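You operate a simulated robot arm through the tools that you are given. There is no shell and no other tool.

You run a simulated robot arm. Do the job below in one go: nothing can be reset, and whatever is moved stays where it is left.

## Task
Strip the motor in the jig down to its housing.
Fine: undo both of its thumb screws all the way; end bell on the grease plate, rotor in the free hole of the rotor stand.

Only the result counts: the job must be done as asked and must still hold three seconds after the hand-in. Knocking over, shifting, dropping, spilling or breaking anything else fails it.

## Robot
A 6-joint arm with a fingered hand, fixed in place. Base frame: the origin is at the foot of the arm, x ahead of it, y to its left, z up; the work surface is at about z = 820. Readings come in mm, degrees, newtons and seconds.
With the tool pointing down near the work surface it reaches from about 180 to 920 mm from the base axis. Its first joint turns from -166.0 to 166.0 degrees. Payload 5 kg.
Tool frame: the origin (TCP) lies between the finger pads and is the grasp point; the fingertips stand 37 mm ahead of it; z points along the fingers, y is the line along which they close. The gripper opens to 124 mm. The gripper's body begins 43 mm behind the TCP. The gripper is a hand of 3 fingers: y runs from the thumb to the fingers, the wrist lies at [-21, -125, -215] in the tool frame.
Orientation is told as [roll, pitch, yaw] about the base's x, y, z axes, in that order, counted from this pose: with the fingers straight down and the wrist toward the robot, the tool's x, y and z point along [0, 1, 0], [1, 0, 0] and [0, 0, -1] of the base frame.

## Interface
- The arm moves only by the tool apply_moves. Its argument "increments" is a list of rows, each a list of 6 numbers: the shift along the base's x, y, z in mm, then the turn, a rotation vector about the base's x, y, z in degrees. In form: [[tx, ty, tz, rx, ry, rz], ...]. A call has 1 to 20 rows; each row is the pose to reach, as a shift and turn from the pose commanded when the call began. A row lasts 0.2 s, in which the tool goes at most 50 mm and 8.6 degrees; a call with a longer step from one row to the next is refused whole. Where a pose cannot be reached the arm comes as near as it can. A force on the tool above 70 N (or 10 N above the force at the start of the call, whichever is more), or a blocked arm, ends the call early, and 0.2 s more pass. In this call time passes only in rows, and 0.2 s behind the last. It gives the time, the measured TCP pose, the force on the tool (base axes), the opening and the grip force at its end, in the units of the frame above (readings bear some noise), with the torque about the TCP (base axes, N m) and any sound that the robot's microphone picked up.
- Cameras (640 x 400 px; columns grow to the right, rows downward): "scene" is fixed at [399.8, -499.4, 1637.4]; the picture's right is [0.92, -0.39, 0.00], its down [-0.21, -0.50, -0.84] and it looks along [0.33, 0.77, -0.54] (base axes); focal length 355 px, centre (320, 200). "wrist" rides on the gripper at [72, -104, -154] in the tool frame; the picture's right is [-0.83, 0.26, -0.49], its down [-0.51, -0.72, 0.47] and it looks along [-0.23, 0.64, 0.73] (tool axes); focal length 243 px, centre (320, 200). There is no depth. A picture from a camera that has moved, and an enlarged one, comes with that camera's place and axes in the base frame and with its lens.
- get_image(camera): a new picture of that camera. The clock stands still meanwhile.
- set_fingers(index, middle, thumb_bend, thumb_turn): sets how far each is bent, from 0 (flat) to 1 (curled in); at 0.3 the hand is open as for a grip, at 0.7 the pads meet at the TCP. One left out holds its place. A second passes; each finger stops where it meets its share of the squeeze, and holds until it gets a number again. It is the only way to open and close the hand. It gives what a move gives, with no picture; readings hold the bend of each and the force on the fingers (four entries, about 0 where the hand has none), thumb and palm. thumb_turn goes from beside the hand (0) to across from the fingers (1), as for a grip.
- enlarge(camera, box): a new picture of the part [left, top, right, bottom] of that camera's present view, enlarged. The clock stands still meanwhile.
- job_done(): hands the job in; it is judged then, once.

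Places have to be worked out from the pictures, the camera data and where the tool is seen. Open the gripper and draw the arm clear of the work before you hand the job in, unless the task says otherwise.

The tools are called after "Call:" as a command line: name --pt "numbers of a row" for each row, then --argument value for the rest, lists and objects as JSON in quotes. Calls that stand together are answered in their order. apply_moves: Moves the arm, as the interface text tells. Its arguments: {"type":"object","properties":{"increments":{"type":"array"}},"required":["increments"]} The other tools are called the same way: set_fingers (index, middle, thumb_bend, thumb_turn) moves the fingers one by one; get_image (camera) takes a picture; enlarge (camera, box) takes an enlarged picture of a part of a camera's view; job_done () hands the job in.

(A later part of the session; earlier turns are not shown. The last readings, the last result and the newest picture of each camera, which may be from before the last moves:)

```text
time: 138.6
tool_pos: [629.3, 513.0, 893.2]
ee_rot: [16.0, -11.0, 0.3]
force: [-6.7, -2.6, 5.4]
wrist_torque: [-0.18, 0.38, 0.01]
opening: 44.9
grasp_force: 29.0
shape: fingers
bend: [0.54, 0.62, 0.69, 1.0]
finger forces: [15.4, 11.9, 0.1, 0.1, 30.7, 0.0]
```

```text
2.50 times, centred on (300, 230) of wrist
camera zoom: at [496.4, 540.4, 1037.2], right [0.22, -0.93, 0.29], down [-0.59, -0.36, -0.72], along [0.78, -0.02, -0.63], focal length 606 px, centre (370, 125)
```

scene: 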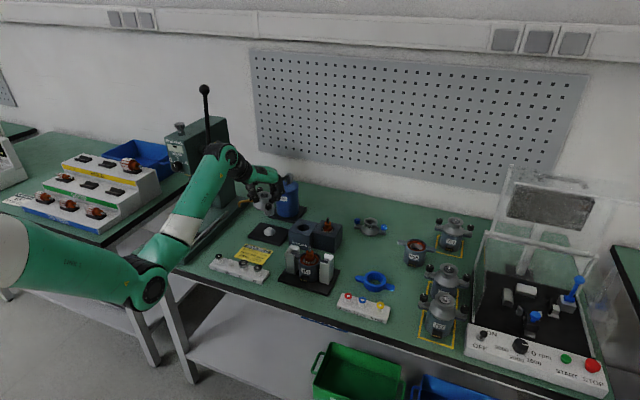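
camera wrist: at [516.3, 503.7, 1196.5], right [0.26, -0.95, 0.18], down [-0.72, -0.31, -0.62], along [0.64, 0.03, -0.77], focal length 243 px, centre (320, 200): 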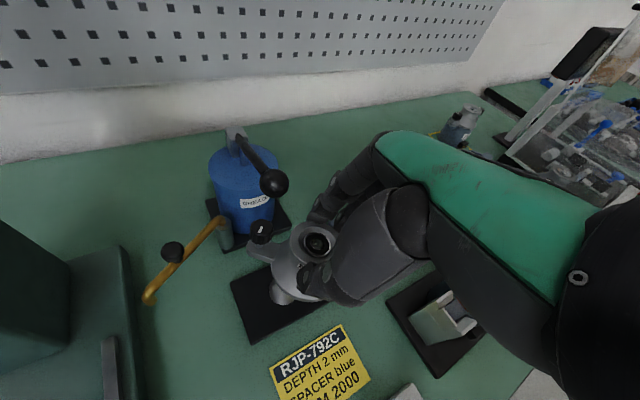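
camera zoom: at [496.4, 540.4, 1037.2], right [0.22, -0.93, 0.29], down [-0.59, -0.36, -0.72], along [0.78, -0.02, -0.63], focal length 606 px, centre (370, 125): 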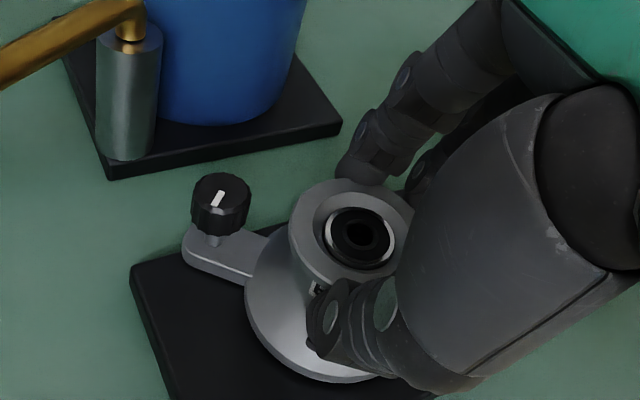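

The bell sits on the plate, centred on the cone within about a millimetre. I open the fingers to let it rest.

Call:
set_fingers --index 0.48 --middle 0.48 --thumb_bend 0.48

Call:
enlarge --camera "scene" --box '[250, 205, 300, 245]'

Call:
enlarge --camera "wrist" --box '[230, 150, 370, 310]'

```text
time: 139.6
tool_pos: [632.0, 513.8, 892.4]
ee_rot: [15.9, -11.0, 0.4]
force: [-0.3, 0.0, 0.3]
wrist_torque: [0.03, 0.02, 0.02]
opening: 73.0
grasp_force: 0.0
shape: fingers
bend: [0.48, 0.48, 0.48, 1.0]
finger forces: [0.0, 0.1, 0.0, 0.0, 0.2, 0.0]
```

```text
10.00 times, centred on (275, 225) of scene
camera zoom: at [399.8, -499.4, 1637.4], right [0.92, -0.39, 0.0], down [-0.21, -0.5, -0.84], along [0.33, 0.77, -0.54], focal length 3550 px, centre (770, -50)
```

zoom: 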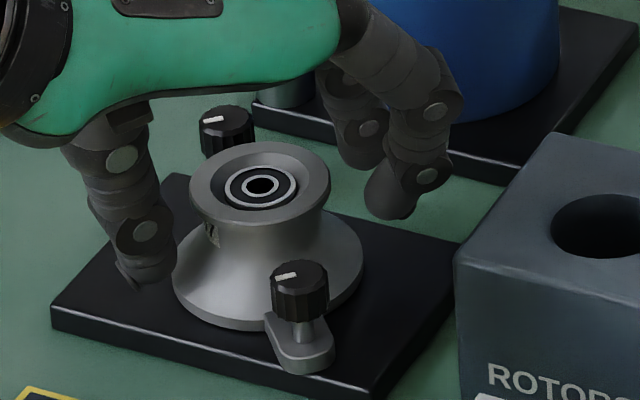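

```text
2.50 times, centred on (300, 230) of wrist
camera zoom: at [496.6, 540.6, 1037.0], right [0.22, -0.93, 0.29], down [-0.59, -0.36, -0.72], along [0.78, -0.02, -0.63], focal length 606 px, centre (370, 125)
```

zoom: 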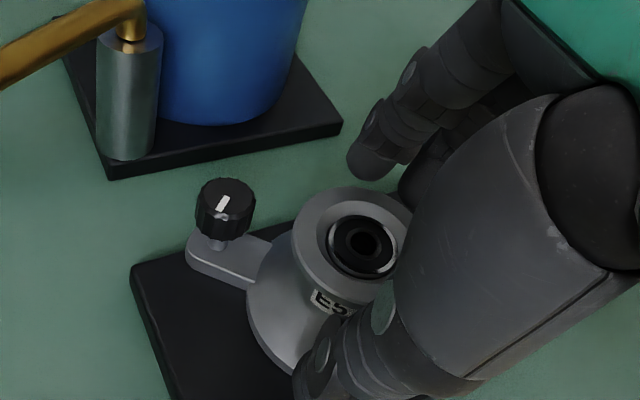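

The bell stands flat and centred over the cone. I raise 40 mm, then move back away from the lever knob before rising further.

Call:
apply_moves --pt "0 0 15 0 0 0" --pt "-2 -3 35 0 0 0" --pt "-12 -18 50 0 0 0" --pt "-30 -40 60 0 0 0" --pt "-45 -65 75 0 0 0" --pt "-50 -90 110 0 0 0" --pt "-50 -110 150 0 0 0"

Call:
enlarge --camera "scene" --box '[230, 160, 330, 260]'

Call:
get_image --camera "wrist"

```text
time: 141.2
tool_pos: [582.1, 401.3, 1041.9]
ee_rot: [15.9, -11.2, 0.4]
force: [0.4, -0.1, 0.3]
wrist_torque: [-0.02, 0.01, 0.0]
opening: 73.3
grasp_force: 0.0
shape: fingers
bend: [0.48, 0.48, 0.48, 1.0]
finger forces: [0.1, 0.0, 0.0, 0.0, 0.0, 0.0]
```

```text
4.00 times, centred on (280, 210) of scene
camera zoom: at [399.8, -499.4, 1637.4], right [0.92, -0.39, 0.0], down [-0.21, -0.5, -0.84], along [0.33, 0.77, -0.54], focal length 1420 px, centre (480, 160)
```

zoom: 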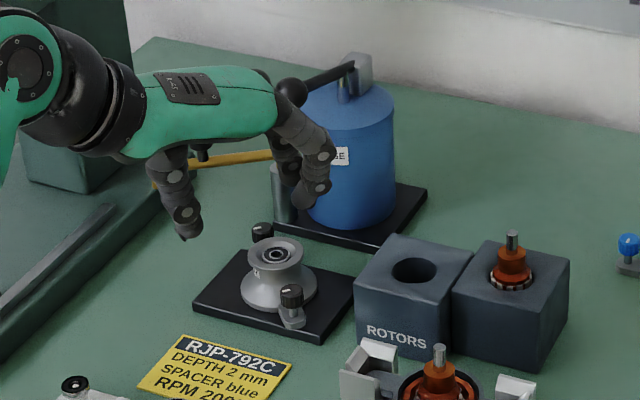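

```text
taken
camera wrist: at [448.7, 427.8, 1186.2], right [0.22, -0.93, 0.29], down [-0.59, -0.36, -0.72], along [0.78, -0.02, -0.63], focal length 243 px, centre (320, 200)
```

wrist: 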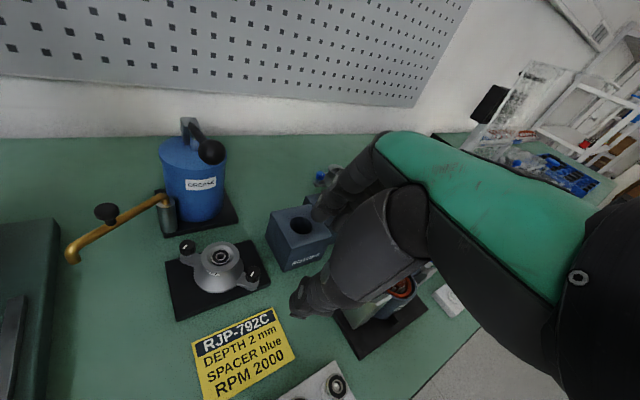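

The bell is standing on the grease plate and the pump is untouched. I straighten the hand in two steps and zoom on the rotor in the housing.

Call:
apply_moves --pt "0 0 5 -5.3 3.7 0" --pt "0 0 10 -10.6 7.4 0" --pt "0 0 15 -15.9 11.2 0"

Call:
enlarge --camera "scene" --box '[280, 235, 340, 285]'

Call:
enlarge --camera "scene" --box '[310, 210, 345, 245]'

Call:
enlarge --camera "scene" --box '[245, 215, 295, 250]'

```text
time: 142.0
tool_pos: [582.3, 401.9, 1056.2]
ee_rot: [0.2, 0.6, 1.9]
force: [-1.1, -0.3, -0.3]
wrist_torque: [0.01, -0.03, -0.02]
opening: 73.3
grasp_force: 0.1
shape: fingers
bend: [0.48, 0.48, 0.48, 1.0]
finger forces: [0.0, 0.0, 0.0, 0.1, 0.1, 0.0]
```

```text
8.00 times, centred on (310, 260) of scene
camera zoom: at [399.8, -499.4, 1637.4], right [0.92, -0.39, 0.0], down [-0.21, -0.5, -0.84], along [0.33, 0.77, -0.54], focal length 2840 px, centre (400, -280)
```

zoom: 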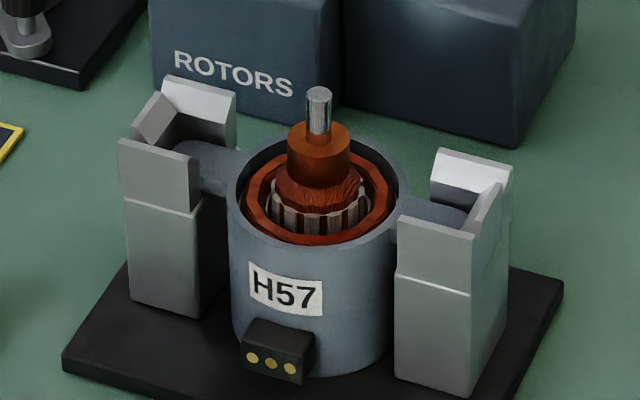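

```text
11.43 times, centred on (328, 228) of scene
camera zoom: at [399.8, -499.4, 1637.4], right [0.92, -0.39, 0.0], down [-0.21, -0.5, -0.84], along [0.33, 0.77, -0.54], focal length 4057 px, centre (234, -114)
```

zoom: 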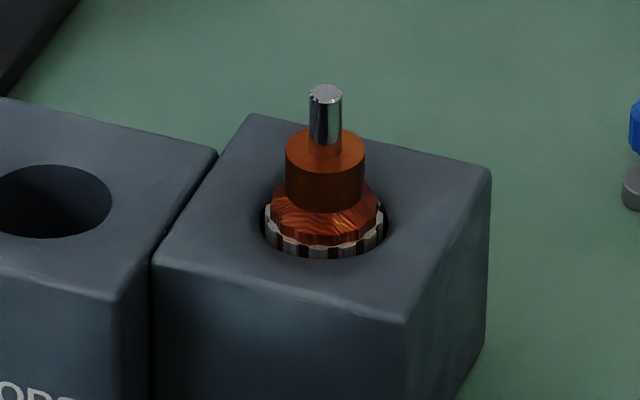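

```text
11.43 times, centred on (270, 232) of scene
camera zoom: at [399.8, -499.4, 1637.4], right [0.92, -0.39, 0.0], down [-0.21, -0.5, -0.84], along [0.33, 0.77, -0.54], focal length 4057 px, centre (891, -171)
```

zoom: 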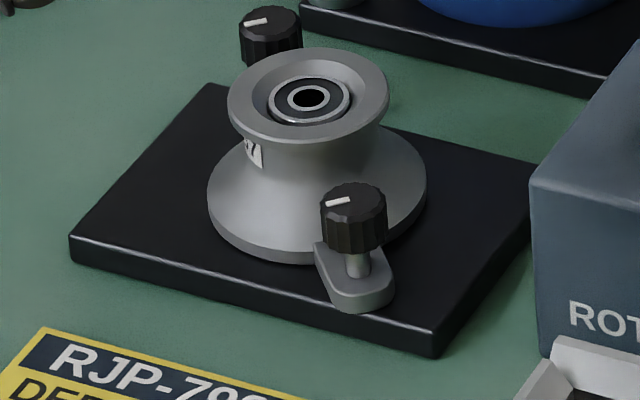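

The bell stands upright with both screw marks alike. Now the rotor: its commutator (≈24 mm across, z≈903–919) stands above the housing with the shaft to 941. I bring the straightened hand above it at yaw 45°.

Call:
apply_moves --pt "18 -22 0 -0.2 -0.6 7" --pt "36 -44 0 -0.2 -0.6 14" --pt "54 -66 0 -0.2 -0.6 21.5" --pt "73 -88 0 -0.2 -0.6 29" --pt "91 -110 0 -0.2 -0.6 36" --pt "109 -131.5 0 -0.2 -0.6 43.1"

Call:
enlarge --camera "wrist" --box '[200, 170, 400, 320]'

Call:
enlarge --camera "scene" --box '[270, 200, 350, 280]'

Call:
enlarge --camera "wrist" --box '[150, 60, 290, 200]'

```text
time: 143.4
tool_pos: [689.3, 273.6, 1058.3]
ee_rot: [-0.2, 0.1, 45.2]
force: [0.3, 0.5, -0.4]
wrist_torque: [-0.02, -0.01, 0.01]
opening: 73.3
grasp_force: 0.0
shape: fingers
bend: [0.48, 0.48, 0.48, 1.0]
finger forces: [0.0, 0.0, 0.0, 0.0, 0.0, 0.0]
```

```text
2.67 times, centred on (300, 245) of wrist
camera zoom: at [564.4, 251.2, 1211.5], right [0.77, -0.4, 0.5], down [-0.15, -0.87, -0.47], along [0.62, 0.29, -0.73], focal length 647 px, centre (373, 80)
```

zoom: 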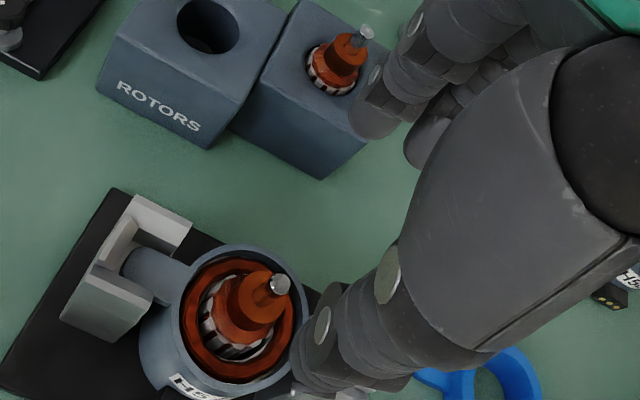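

```text
5.00 times, centred on (310, 240) of scene
camera zoom: at [399.8, -499.4, 1637.4], right [0.92, -0.39, 0.0], down [-0.21, -0.5, -0.84], along [0.33, 0.77, -0.54], focal length 1775 px, centre (370, 0)
```

zoom: 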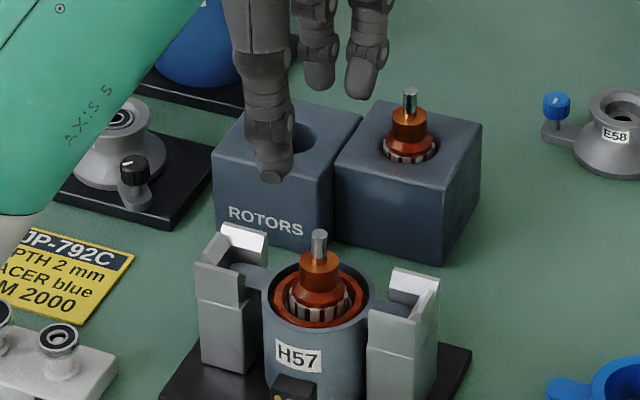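

```text
2.86 times, centred on (220, 130) of wrist
camera zoom: at [564.4, 251.2, 1211.5], right [0.77, -0.4, 0.5], down [-0.15, -0.87, -0.47], along [0.62, 0.29, -0.73], focal length 693 px, centre (606, 400)
```

zoom: 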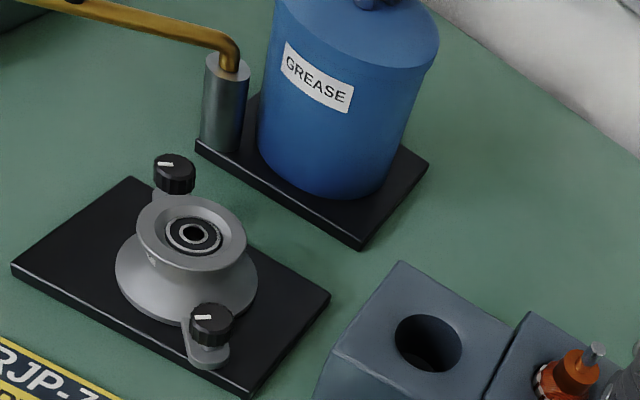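

The rotor's shaft top triangulates to about (693.5, 272.5, 940). I centre on it and lower to TCP z≈945 with the hand open, shaft passing between the fingers.

Call:
apply_moves --pt "4.2 -2.3 -30 0.2 -0.1 0" --pt "4.2 -2.3 -60 0.2 -0.1 0" --pt "4.2 -2.3 -90 0.2 -0.1 0" --pt "4.2 -2.3 -104 0.2 -0.1 0"

Call:
apply_moves --pt "0 0 -5 0 0 0" --pt "0 0 -9 0 0 0"

Call:
enlarge --camera "wrist" --box '[230, 170, 390, 310]'

Call:
enlarge --camera "scene" --box '[280, 220, 340, 280]'

```text
time: 144.4
tool_pos: [695.5, 270.8, 955.9]
ee_rot: [0.0, -0.2, 45.0]
force: [-0.5, 0.8, -0.7]
wrist_torque: [0.01, 0.0, 0.0]
opening: 73.1
grasp_force: 0.1
shape: fingers
bend: [0.48, 0.48, 0.48, 1.0]
finger forces: [0.0, 0.0, 0.0, 0.0, 0.0, 0.1]
```

```text
time: 145.0
tool_pos: [695.1, 269.7, 944.4]
ee_rot: [-0.1, -0.2, 45.0]
force: [1.2, 0.1, -0.1]
wrist_torque: [-0.01, -0.01, 0.03]
opening: 73.4
grasp_force: 0.1
shape: fingers
bend: [0.48, 0.48, 0.48, 1.0]
finger forces: [0.1, 0.0, 0.0, 0.0, 0.1, 0.0]
```

```text
2.86 times, centred on (310, 240) of wrist
camera zoom: at [569.2, 247.2, 1097.9], right [0.77, -0.4, 0.49], down [-0.15, -0.87, -0.47], along [0.62, 0.29, -0.73], focal length 693 px, centre (349, 86)
```

zoom: 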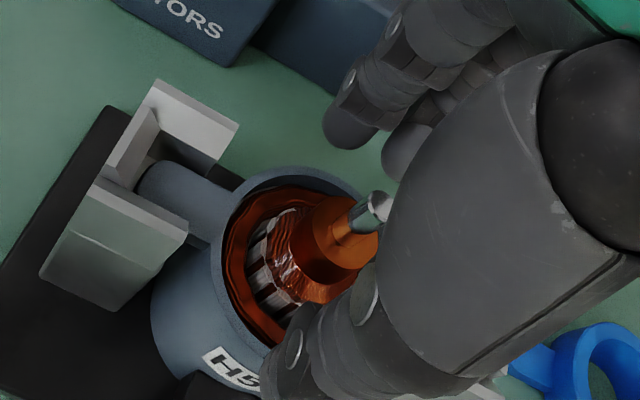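

```text
6.67 times, centred on (310, 250) of scene
camera zoom: at [399.8, -499.4, 1637.4], right [0.92, -0.39, 0.0], down [-0.21, -0.5, -0.84], along [0.33, 0.77, -0.54], focal length 2367 px, centre (387, -133)
```

zoom: 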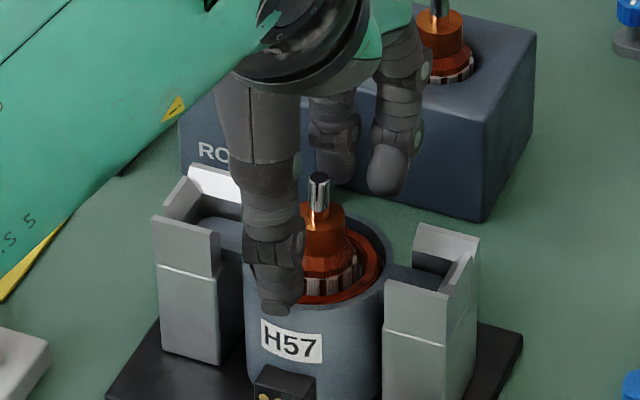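

The shaft is 2.5 mm off the tool axis; I shift (-0.9, +2.3) and close on the commutator.

Call:
apply_moves --pt "-0.9 2.3 -0.5 0 0 0"

Call:
set_fingers --index 0.58 --middle 0.58 --thumb_bend 0.58

Call:
set_fingers --index 0.8 --middle 0.8 --thumb_bend 0.8

Call:
enlarge --camera "wrist" --box '[230, 170, 390, 310]'

Call:
enlarge --camera "scene" --box '[280, 220, 340, 280]'

```text
time: 145.4
tool_pos: [693.2, 271.7, 943.4]
ee_rot: [-0.1, 0.0, 45.0]
force: [-0.6, -0.3, 0.0]
wrist_torque: [0.0, 0.0, 0.02]
opening: 73.2
grasp_force: 0.0
shape: fingers
bend: [0.48, 0.48, 0.48, 1.0]
finger forces: [0.0, 0.0, 0.0, 0.0, 0.0, 0.0]
```

```text
time: 146.4
tool_pos: [693.8, 271.8, 943.9]
ee_rot: [-0.2, -0.1, 45.0]
force: [-0.6, -0.5, 0.2]
wrist_torque: [0.02, 0.01, 0.0]
opening: 46.6
grasp_force: 0.0
shape: fingers
bend: [0.57, 0.57, 0.57, 1.0]
finger forces: [0.0, 0.0, 0.0, 0.0, 0.1, 0.0]
```

```text
time: 147.4
tool_pos: [694.1, 272.4, 943.7]
ee_rot: [-0.1, -0.1, 45.0]
force: [-1.1, -0.8, -0.4]
wrist_torque: [-0.04, 0.05, 0.02]
opening: 19.9
grasp_force: 25.0
shape: fingers
bend: [0.72, 0.72, 0.66, 1.0]
finger forces: [12.7, 10.7, 0.1, 0.0, 26.4, 0.0]
```

```text
2.86 times, centred on (310, 240) of wrist
camera zoom: at [568.4, 249.8, 1097.0], right [0.77, -0.4, 0.49], down [-0.15, -0.87, -0.47], along [0.62, 0.29, -0.73], focal length 693 px, centre (349, 86)
```

zoom: 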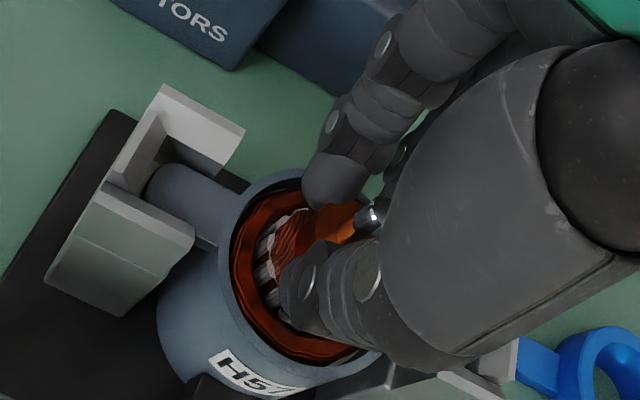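

```text
6.67 times, centred on (310, 250) of scene
camera zoom: at [399.8, -499.4, 1637.4], right [0.92, -0.39, 0.0], down [-0.21, -0.5, -0.84], along [0.33, 0.77, -0.54], focal length 2367 px, centre (387, -133)
```

zoom: 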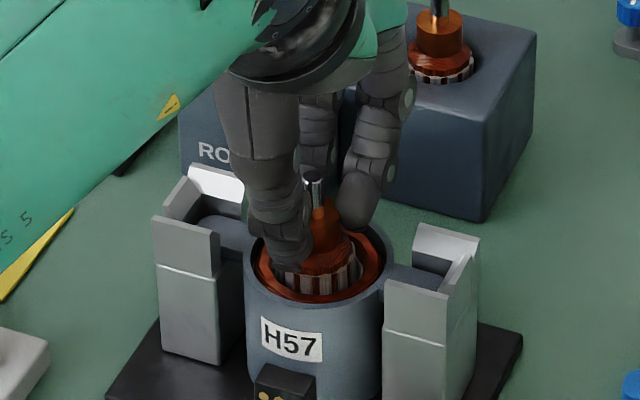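

The commutator is held firmly (25 N). I lift 12 mm slowly and check force and attitude.

Call:
apply_moves --pt "0 0 3 0 0 0" --pt "0 0 7 0 0 0" --pt "0 0 12 0 0 0"

Call:
enlarge --camera "scene" --box '[280, 220, 340, 280]'

```text
time: 148.2
tool_pos: [692.0, 272.2, 956.3]
ee_rot: [0.0, 0.0, 44.9]
force: [1.2, -0.1, -3.0]
wrist_torque: [0.0, -0.01, -0.01]
opening: 19.7
grasp_force: 24.7
shape: fingers
bend: [0.72, 0.72, 0.66, 1.0]
finger forces: [13.1, 11.6, 0.1, 0.1, 25.8, 0.1]
```

```text
6.67 times, centred on (310, 250) of scene
camera zoom: at [399.8, -499.4, 1637.4], right [0.92, -0.39, 0.0], down [-0.21, -0.5, -0.84], along [0.33, 0.77, -0.54], focal length 2367 px, centre (387, -133)
```

zoom: 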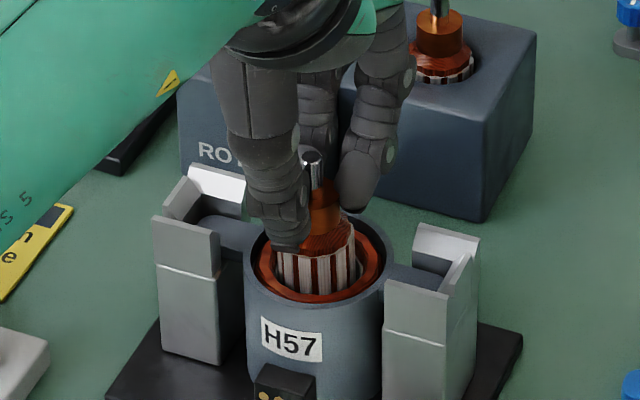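

The rotor rises freely (3 N). I lift it 110 mm more, straight up.

Call:
apply_moves --pt "0 0 10 0 0 0" --pt "0 0 25 0 0 0" --pt "0 0 45 0 0 0" --pt "0 0 65 0 0 0" --pt "0 0 90 0 0 0" --pt "0 0 110 0 0 0"

Call:
enlarge --camera "scene" --box '[265, 170, 355, 280]'

Call:
get_image --camera "wrist"

```text
time: 149.6
tool_pos: [694.9, 272.4, 1068.2]
ee_rot: [-0.2, -0.1, 44.9]
force: [0.6, -0.7, -2.8]
wrist_torque: [0.0, 0.0, -0.02]
opening: 20.0
grasp_force: 25.4
shape: fingers
bend: [0.72, 0.72, 0.66, 1.0]
finger forces: [13.2, 11.6, 0.0, 0.1, 25.8, 0.0]
```

```text
3.64 times, centred on (310, 225) of scene
camera zoom: at [399.8, -499.4, 1637.4], right [0.92, -0.39, 0.0], down [-0.21, -0.5, -0.84], along [0.33, 0.77, -0.54], focal length 1291 px, centre (356, 109)
```

zoom: 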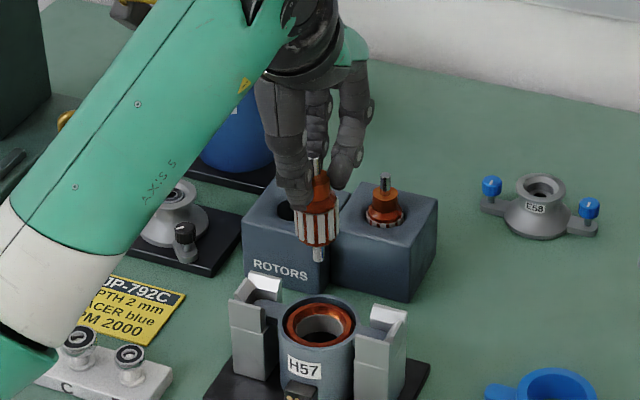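

```text
taken
camera wrist: at [568.7, 249.8, 1220.3], right [0.77, -0.4, 0.49], down [-0.15, -0.87, -0.47], along [0.62, 0.29, -0.73], focal length 243 px, centre (320, 200)
```

wrist: 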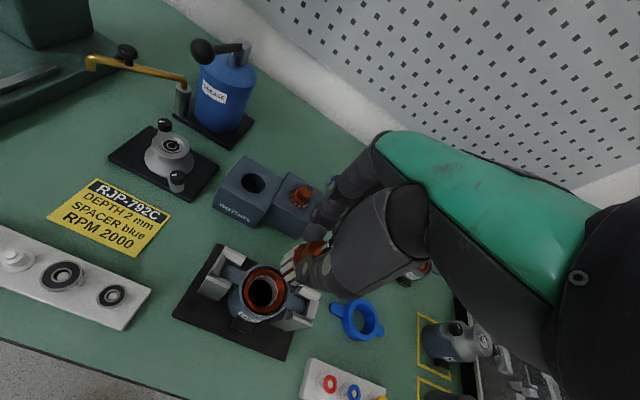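

The rotor is out cleanly (about 103 mm long, bottom near z 961). Now I measure the free hole of the stand in both cameras.

Call:
enlarge --camera "wrist" --box '[205, 145, 325, 235]'

Call:
enlarge --camera "scene" --box '[280, 205, 345, 255]'

```text
4.44 times, centred on (265, 190) of wrist
camera zoom: at [568.7, 249.8, 1220.3], right [0.77, -0.4, 0.49], down [-0.15, -0.87, -0.47], along [0.62, 0.29, -0.73], focal length 1078 px, centre (564, 244)
```

zoom: 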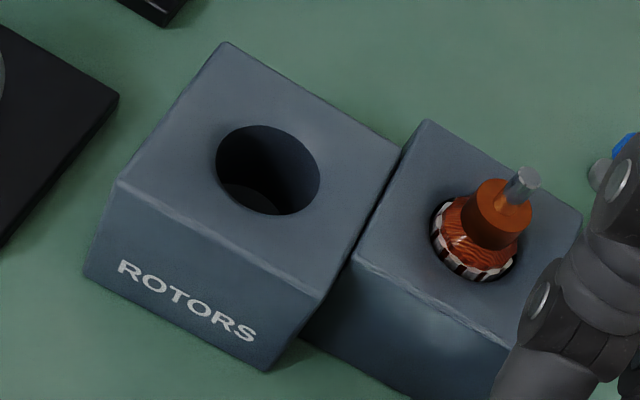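

```text
8.00 times, centred on (312, 230) of scene
camera zoom: at [399.8, -499.4, 1637.4], right [0.92, -0.39, 0.0], down [-0.21, -0.5, -0.84], along [0.33, 0.77, -0.54], focal length 2840 px, centre (380, -40)
```

zoom: 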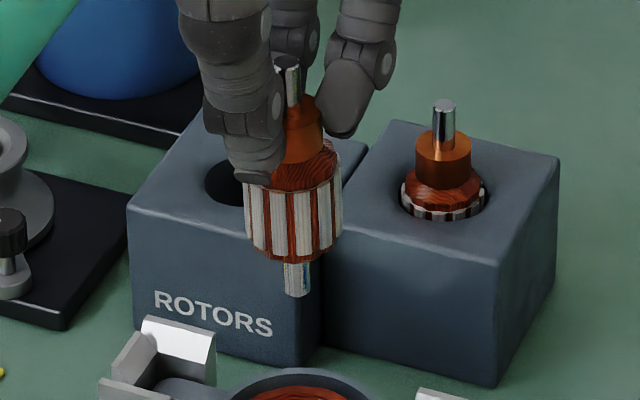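

The hole centre comes out near (734.3, 432.7), rim z≈889. I check how the rotor hangs relative to the tool axis in the wrist view.

Call:
enlarge --camera "wrist" --box '[250, 220, 350, 300]'

Call:
enlarge --camera "scene" --box '[295, 205, 325, 245]'

```text
5.00 times, centred on (300, 260) of wrist
camera zoom: at [568.7, 249.8, 1220.3], right [0.77, -0.4, 0.49], down [-0.15, -0.87, -0.47], along [0.62, 0.29, -0.73], focal length 1213 px, centre (420, -100)
```

zoom: 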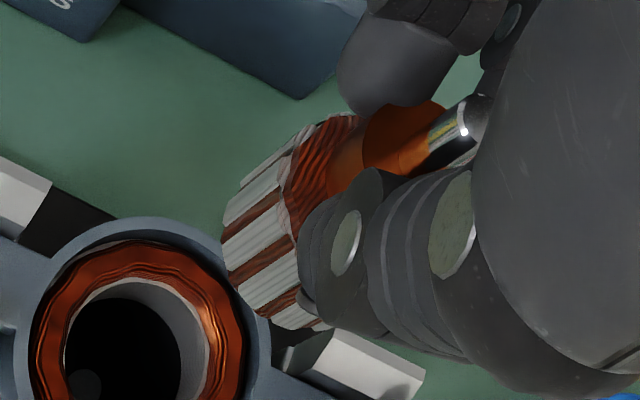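

```text
10.00 times, centred on (310, 225) of scene
camera zoom: at [399.8, -499.4, 1637.4], right [0.92, -0.39, 0.0], down [-0.21, -0.5, -0.84], along [0.33, 0.77, -0.54], focal length 3550 px, centre (420, -50)
```

zoom: 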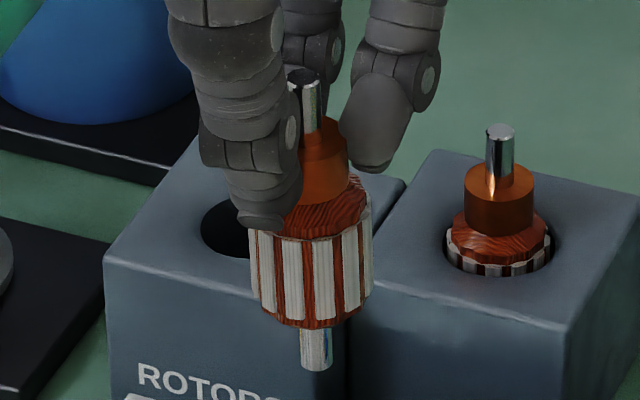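

The rotor hangs nearly vertical along the tool axis. I carry it over the free hole at this height.

Call:
apply_moves --pt "10 40 0 0 0 0" --pt "20.5 80.5 0 0 0 0" --pt "31 121 0 0 0 0" --pt "41 161 0 0 0 0"

Call:
enlarge --camera "scene" --box '[285, 190, 335, 245]'

Call:
enlarge --camera "wrist" --box '[230, 200, 350, 320]'

```text
time: 150.6
tool_pos: [733.7, 431.7, 1066.1]
ee_rot: [-0.1, -0.1, 44.9]
force: [0.3, -0.6, -2.9]
wrist_torque: [0.0, -0.03, -0.01]
opening: 20.0
grasp_force: 25.3
shape: fingers
bend: [0.72, 0.72, 0.67, 1.0]
finger forces: [13.4, 12.1, 0.1, 0.0, 25.6, 0.0]
```

```text
7.27 times, centred on (310, 218) of scene
camera zoom: at [399.8, -499.4, 1637.4], right [0.92, -0.39, 0.0], down [-0.21, -0.5, -0.84], along [0.33, 0.77, -0.54], focal length 2582 px, centre (393, 73)
```

zoom: 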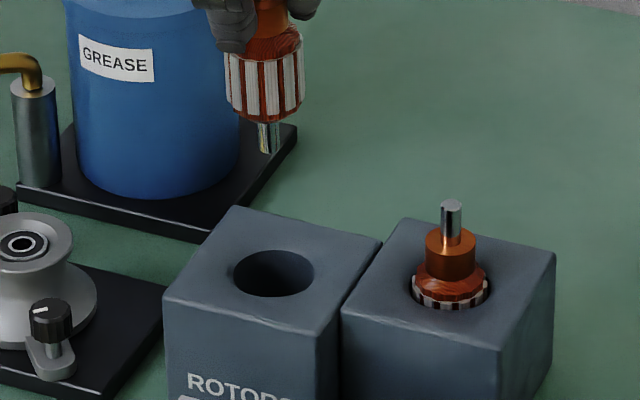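

```text
3.33 times, centred on (290, 260) of wrist
camera zoom: at [608.6, 409.9, 1220.5], right [0.77, -0.4, 0.49], down [-0.15, -0.87, -0.47], along [0.62, 0.29, -0.73], focal length 809 px, centre (420, 0)
```

zoom: 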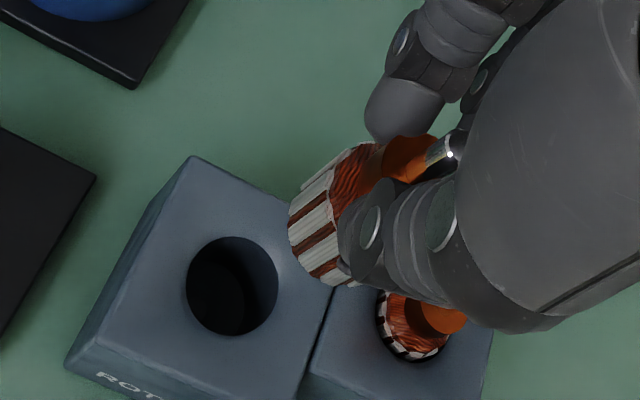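

The shaft end lines up over the hole to within a couple of millimetres. I shift (+0.7, +1.7) and lower until the shaft stub is in the hole and the core is just above the rim.

Call:
apply_moves --pt "0.7 1.7 -25 0 0 0" --pt "0.7 1.7 -50 0 0 0" --pt "0.7 1.7 -70 0 0 0" --pt "0.7 1.7 -85 0 0 0"

Call:
enlarge --camera "scene" --box '[285, 205, 325, 245]'

Call:
enlarge --camera "wrist" --box '[245, 215, 345, 305]'

```text
time: 151.6
tool_pos: [734.9, 436.1, 980.8]
ee_rot: [-0.1, -0.1, 44.9]
force: [-0.2, -0.4, -2.2]
wrist_torque: [0.01, 0.04, -0.06]
opening: 19.5
grasp_force: 26.2
shape: fingers
bend: [0.72, 0.72, 0.67, 1.0]
finger forces: [13.4, 12.2, 0.1, 0.0, 25.5, 0.0]
```

```text
10.00 times, centred on (305, 225) of scene
camera zoom: at [399.8, -499.4, 1637.4], right [0.92, -0.39, 0.0], down [-0.21, -0.5, -0.84], along [0.33, 0.77, -0.54], focal length 3550 px, centre (470, -50)
```

zoom: 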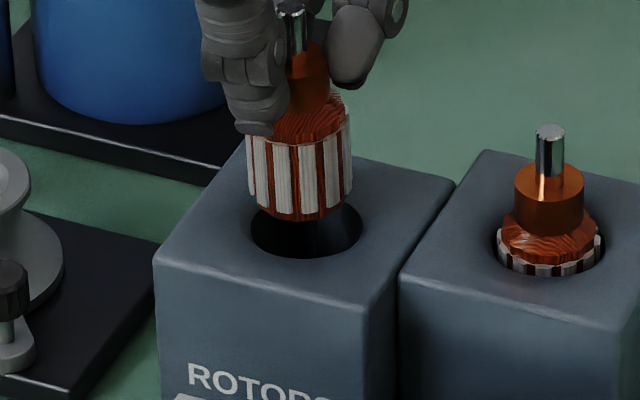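

```text
4.44 times, centred on (295, 260) of wrist
camera zoom: at [609.2, 413.3, 1133.8], right [0.77, -0.4, 0.49], down [-0.15, -0.87, -0.47], along [0.62, 0.29, -0.73], focal length 1078 px, centre (431, -67)
```

zoom: 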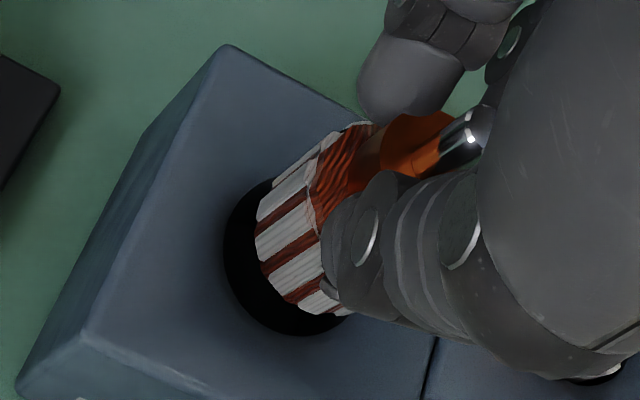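

The stub is inside the hole; in the scene view the core needs to go about 1 mm to the right. I correct (+0.8, -0.4) and lower another 7 mm to compare core and rim at the same level.

Call:
apply_moves --pt "0.8 -0.4 -4 0 0 0" --pt "0.8 -0.4 -7 0 0 0"

Call:
enlarge --camera "scene" --box '[292, 212, 318, 238]'

Call:
enlarge --camera "wrist" --box '[255, 225, 335, 305]'

```text
time: 152.2
tool_pos: [736.7, 435.0, 975.6]
ee_rot: [-0.2, -0.1, 45.0]
force: [-0.2, -1.0, -1.8]
wrist_torque: [0.03, 0.03, -0.01]
opening: 19.6
grasp_force: 25.5
shape: fingers
bend: [0.72, 0.72, 0.67, 1.0]
finger forces: [13.5, 12.2, 0.0, 0.0, 25.4, 0.0]
```

```text
15.38 times, centred on (305, 225) of scene
camera zoom: at [399.8, -499.4, 1637.4], right [0.92, -0.39, 0.0], down [-0.21, -0.5, -0.84], along [0.33, 0.77, -0.54], focal length 5462 px, centre (551, -185)
```

zoom: 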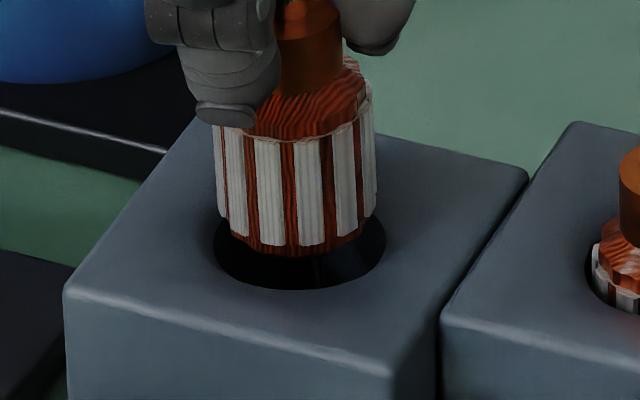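

```text
5.00 times, centred on (295, 265) of wrist
camera zoom: at [610.3, 412.2, 1127.2], right [0.77, -0.4, 0.49], down [-0.15, -0.87, -0.47], along [0.62, 0.29, -0.73], focal length 1213 px, centre (445, -125)
```

zoom: 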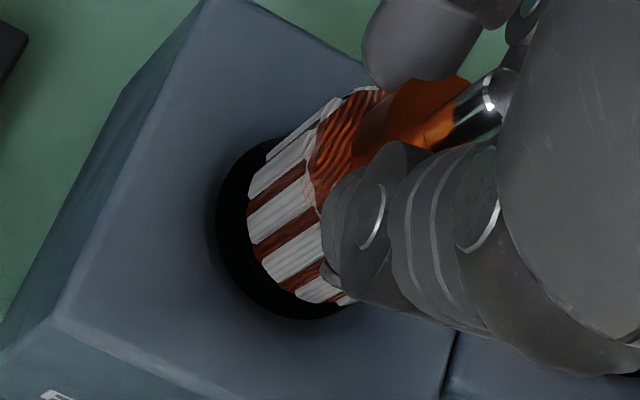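

Both views agree if the core bottom is still ~10 mm above the rim; it needs about (+1.0, +0.6). I apply that and lower 7 mm more.

Call:
apply_moves --pt "1.0 0.6 -3.5 0 0 0" --pt "1.0 0.6 -7 0 0 0"

Call:
enlarge --camera "scene" --box '[292, 212, 318, 238]'

Call:
enlarge --camera "wrist" --box '[255, 225, 335, 305]'

```text
time: 152.8
tool_pos: [736.7, 435.7, 966.5]
ee_rot: [-0.2, 0.0, 45.0]
force: [-0.4, -0.3, -2.4]
wrist_torque: [0.01, -0.03, 0.01]
opening: 19.6
grasp_force: 25.7
shape: fingers
bend: [0.72, 0.72, 0.67, 1.0]
finger forces: [13.4, 12.3, 0.1, 0.0, 25.5, 0.0]
```

```text
15.38 times, centred on (305, 225) of scene
camera zoom: at [399.8, -499.4, 1637.4], right [0.92, -0.39, 0.0], down [-0.21, -0.5, -0.84], along [0.33, 0.77, -0.54], focal length 5462 px, centre (551, -185)
```

zoom: 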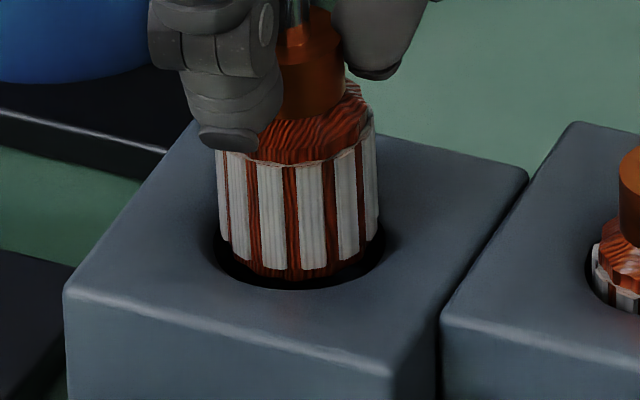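

```text
5.00 times, centred on (295, 265) of wrist
camera zoom: at [611.0, 413.0, 1120.0], right [0.77, -0.4, 0.49], down [-0.15, -0.87, -0.47], along [0.62, 0.29, -0.73], focal length 1213 px, centre (445, -125)
```

zoom: 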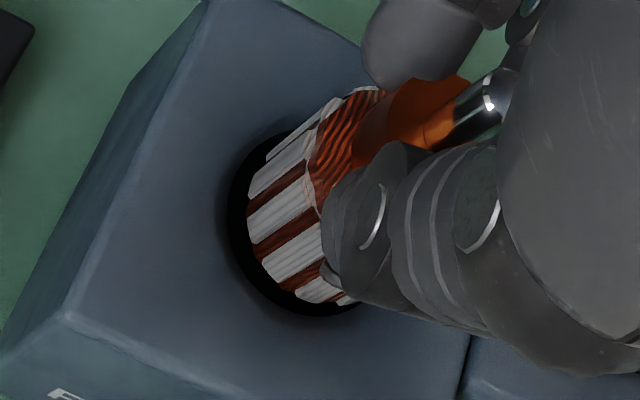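

Nearly there: gaps look even within about a millimetre. I nudge (+0.2, +0.7) and lower 4 mm, watching for contact.

Call:
apply_moves --pt "0.2 0.7 -2 0 0 0" --pt "0.2 0.7 -4 0 0 0"

Call:
enlarge --camera "scene" --box '[292, 212, 318, 238]'

Call:
enlarge --camera "wrist" --box '[255, 225, 335, 305]'

```text
time: 153.4
tool_pos: [737.7, 436.4, 963.0]
ee_rot: [-0.1, -0.1, 45.0]
force: [0.1, 0.7, -3.3]
wrist_torque: [0.0, -0.01, -0.01]
opening: 19.7
grasp_force: 25.3
shape: fingers
bend: [0.72, 0.72, 0.67, 1.0]
finger forces: [13.4, 12.2, 0.0, 0.0, 25.5, 0.0]
```

```text
15.38 times, centred on (305, 225) of scene
camera zoom: at [399.8, -499.4, 1637.4], right [0.92, -0.39, 0.0], down [-0.21, -0.5, -0.84], along [0.33, 0.77, -0.54], focal length 5462 px, centre (551, -185)
```

zoom: 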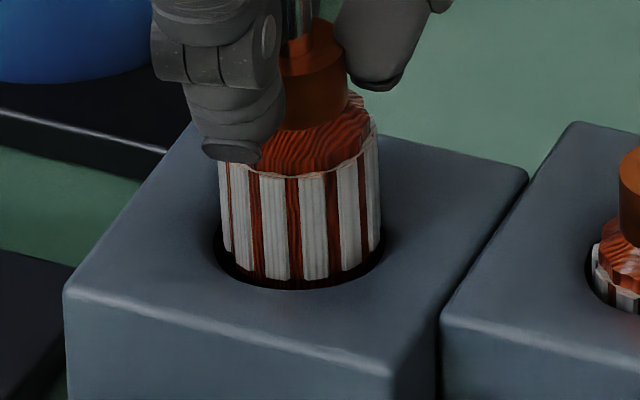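

```text
5.00 times, centred on (295, 265) of wrist
camera zoom: at [611.6, 413.6, 1116.2], right [0.77, -0.4, 0.49], down [-0.15, -0.87, -0.47], along [0.62, 0.29, -0.73], focal length 1213 px, centre (445, -125)
```

zoom: 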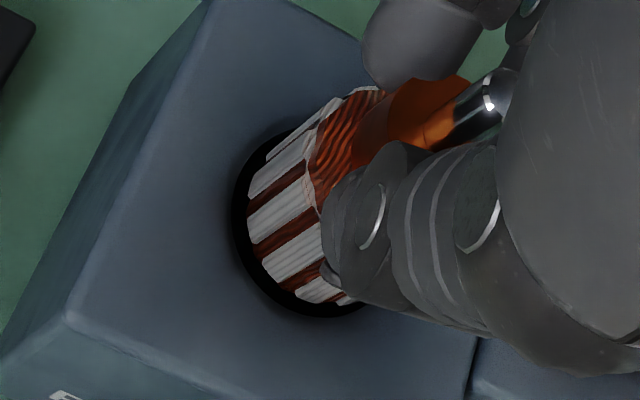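

The core bottom is entering the hole with no contact. I lower further in small steps, watching the force.

Call:
apply_moves --pt "0 0.3 -2 0 0 0" --pt "0 0.3 -4 0 0 0"

Call:
apply_moves --pt "0 0 -2 0 0 0" --pt "0 0 -4 0 0 0"

Call:
enlarge --camera "scene" --box '[292, 212, 318, 238]'

Call:
enlarge --camera "wrist" --box '[255, 225, 335, 305]'

```text
time: 154.0
tool_pos: [738.1, 436.6, 960.1]
ee_rot: [-0.1, -0.1, 44.9]
force: [-0.6, -0.1, -3.4]
wrist_torque: [0.01, 0.05, -0.03]
opening: 19.6
grasp_force: 25.6
shape: fingers
bend: [0.72, 0.72, 0.67, 1.0]
finger forces: [13.3, 12.1, 0.1, 0.0, 25.5, 0.1]
```

```text
time: 154.6
tool_pos: [738.4, 435.7, 955.2]
ee_rot: [-0.1, -0.2, 45.0]
force: [-0.1, -0.6, -2.3]
wrist_torque: [-0.02, 0.03, 0.02]
opening: 19.6
grasp_force: 25.4
shape: fingers
bend: [0.72, 0.72, 0.67, 1.0]
finger forces: [13.4, 12.2, 0.0, 0.0, 25.4, 0.0]
```

```text
15.38 times, centred on (305, 225) of scene
camera zoom: at [399.8, -499.4, 1637.4], right [0.92, -0.39, 0.0], down [-0.21, -0.5, -0.84], along [0.33, 0.77, -0.54], focal length 5462 px, centre (551, -185)
```

zoom: 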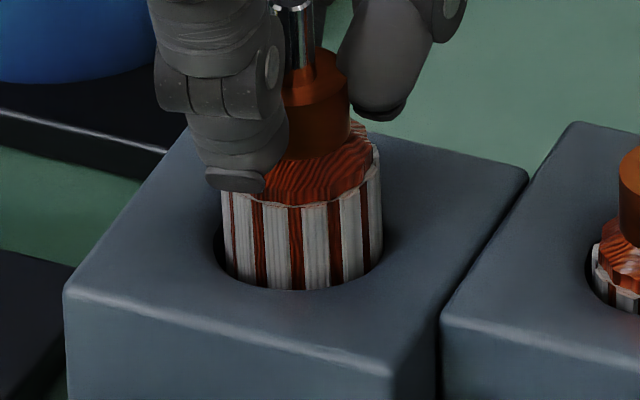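

```text
5.00 times, centred on (295, 265) of wrist
camera zoom: at [612.2, 413.6, 1107.9], right [0.77, -0.4, 0.49], down [-0.15, -0.87, -0.47], along [0.62, 0.29, -0.73], focal length 1213 px, centre (445, -125)
```

zoom: 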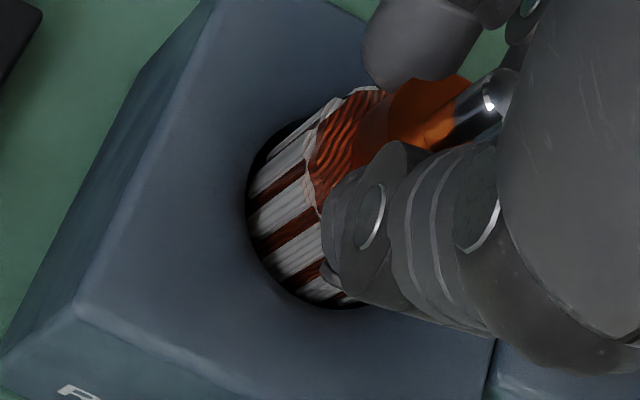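

The core is about 8 mm inside, with free clearance. I continue down 8 mm, then the rest until it seats.

Call:
apply_moves --pt "-0.3 0 -3 0 0 0" --pt "-0.3 0 -6 0 0 0" --pt "-0.3 0 -9 0 0 0"

Call:
apply_moves --pt "0 0 -2 0 0 0" --pt "0 0 -4 0 0 0"

Call:
enlarge --camera "scene" --box '[290, 205, 345, 245]'

```text
time: 155.4
tool_pos: [737.2, 435.5, 946.3]
ee_rot: [0.0, -0.1, 45.1]
force: [-0.7, -0.1, -3.6]
wrist_torque: [0.0, 0.0, 0.01]
opening: 19.7
grasp_force: 26.1
shape: fingers
bend: [0.72, 0.72, 0.67, 1.0]
finger forces: [13.4, 12.1, 0.0, 0.0, 25.5, 0.0]
```

```text
time: 156.0
tool_pos: [736.3, 436.1, 943.0]
ee_rot: [-0.1, 0.0, 44.9]
force: [0.1, -0.9, -3.2]
wrist_torque: [0.04, 0.02, 0.02]
opening: 19.6
grasp_force: 25.8
shape: fingers
bend: [0.72, 0.72, 0.67, 1.0]
finger forces: [13.4, 12.2, 0.1, 0.0, 25.5, 0.0]
```

```text
10.00 times, centred on (318, 225) of scene
camera zoom: at [399.8, -499.4, 1637.4], right [0.92, -0.39, 0.0], down [-0.21, -0.5, -0.84], along [0.33, 0.77, -0.54], focal length 3550 px, centre (345, -50)
```

zoom: 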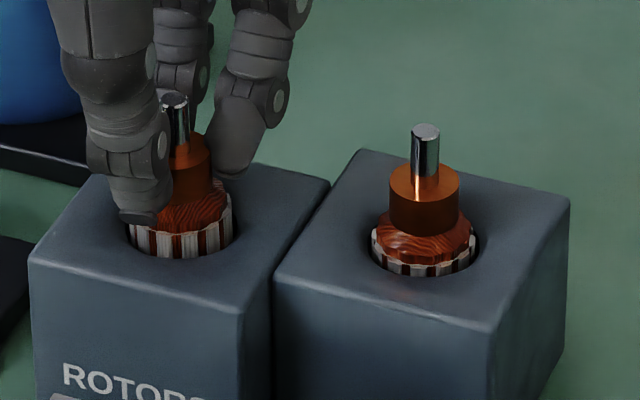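

Compared with its neighbour the rotor is still about 7–8 mm high. I lower on gently until it seats.

Call:
apply_moves --pt "0 0 -2 0 0 0" --pt "0 0 -4.5 0 0 0"

Call:
apply_moves --pt "0 0 -2 0 0 0"

Call:
apply_moves --pt "0 0 -1.5 0 0 0"

Call:
enlarge --camera "scene" --box '[290, 205, 345, 245]'

```text
time: 156.6
tool_pos: [737.9, 436.0, 938.5]
ee_rot: [-0.1, -0.1, 45.1]
force: [-0.3, 0.2, -2.4]
wrist_torque: [0.02, 0.01, -0.01]
opening: 19.8
grasp_force: 25.6
shape: fingers
bend: [0.72, 0.72, 0.67, 1.0]
finger forces: [13.5, 12.2, 0.0, 0.0, 25.5, 0.1]
```

```text
time: 157.0
tool_pos: [737.0, 436.4, 936.1]
ee_rot: [-0.1, -0.2, 45.0]
force: [-0.1, 0.2, -0.2]
wrist_torque: [0.0, 0.07, -0.03]
opening: 19.8
grasp_force: 25.7
shape: fingers
bend: [0.72, 0.72, 0.67, 1.0]
finger forces: [13.6, 12.5, 0.0, 0.1, 26.0, 0.0]
```

```text
time: 157.4
tool_pos: [737.1, 436.6, 935.4]
ee_rot: [-0.1, -0.3, 45.0]
force: [0.3, -0.1, 4.4]
wrist_torque: [-0.02, 0.0, 0.02]
opening: 19.4
grasp_force: 27.3
shape: fingers
bend: [0.72, 0.72, 0.67, 1.0]
finger forces: [14.1, 13.1, 0.0, 0.0, 27.2, 0.0]
```

```text
10.00 times, centred on (318, 225) of scene
camera zoom: at [399.8, -499.4, 1637.4], right [0.92, -0.39, 0.0], down [-0.21, -0.5, -0.84], along [0.33, 0.77, -0.54], focal length 3550 px, centre (345, -50)
```

zoom: 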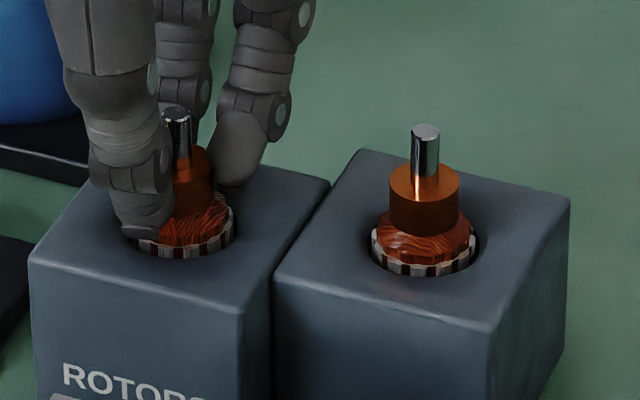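

The rotor has seated (force turned to +4.4 N, same height as its neighbour). I release with a small opening first, rise a little, then open wide.

Call:
set_fingers --index 0.64 --middle 0.64 --thumb_bend 0.59

Call:
apply_moves --pt "0 0 3 0 0 0" --pt "0 0 8 0 0 0"

Call:
set_fingers --index 0.5 --middle 0.5 --thumb_bend 0.5

Call:
enlarge --camera "scene" --box '[290, 205, 345, 245]'

```text
time: 158.4
tool_pos: [736.8, 436.6, 934.5]
ee_rot: [-0.1, -0.1, 44.9]
force: [0.0, -0.5, -0.1]
wrist_torque: [0.02, 0.0, -0.01]
opening: 31.6
grasp_force: 0.1
shape: fingers
bend: [0.64, 0.64, 0.59, 1.0]
finger forces: [0.0, 0.1, 0.0, 0.0, 0.1, 0.0]
```

```text
time: 159.0
tool_pos: [737.9, 435.9, 941.3]
ee_rot: [-0.2, 0.0, 45.0]
force: [0.1, 0.5, 0.2]
wrist_torque: [-0.05, -0.03, 0.04]
opening: 32.0
grasp_force: 0.0
shape: fingers
bend: [0.64, 0.64, 0.59, 1.0]
finger forces: [0.1, 0.0, 0.1, 0.0, 0.0, 0.0]
```

```text
time: 160.0
tool_pos: [737.3, 436.5, 942.9]
ee_rot: [-0.1, -0.1, 44.9]
force: [-0.1, 0.1, 0.2]
wrist_torque: [-0.01, 0.03, 0.0]
opening: 66.8
grasp_force: 0.1
shape: fingers
bend: [0.5, 0.5, 0.5, 1.0]
finger forces: [0.0, 0.0, 0.0, 0.0, 0.1, 0.0]
```

```text
10.00 times, centred on (318, 225) of scene
camera zoom: at [399.8, -499.4, 1637.4], right [0.92, -0.39, 0.0], down [-0.21, -0.5, -0.84], along [0.33, 0.77, -0.54], focal length 3550 px, centre (345, -50)
```

zoom: 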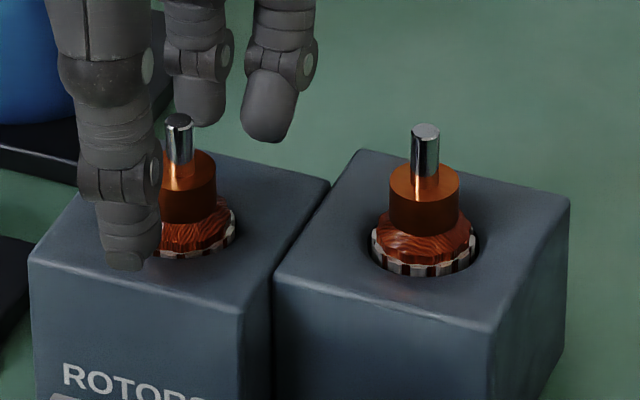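

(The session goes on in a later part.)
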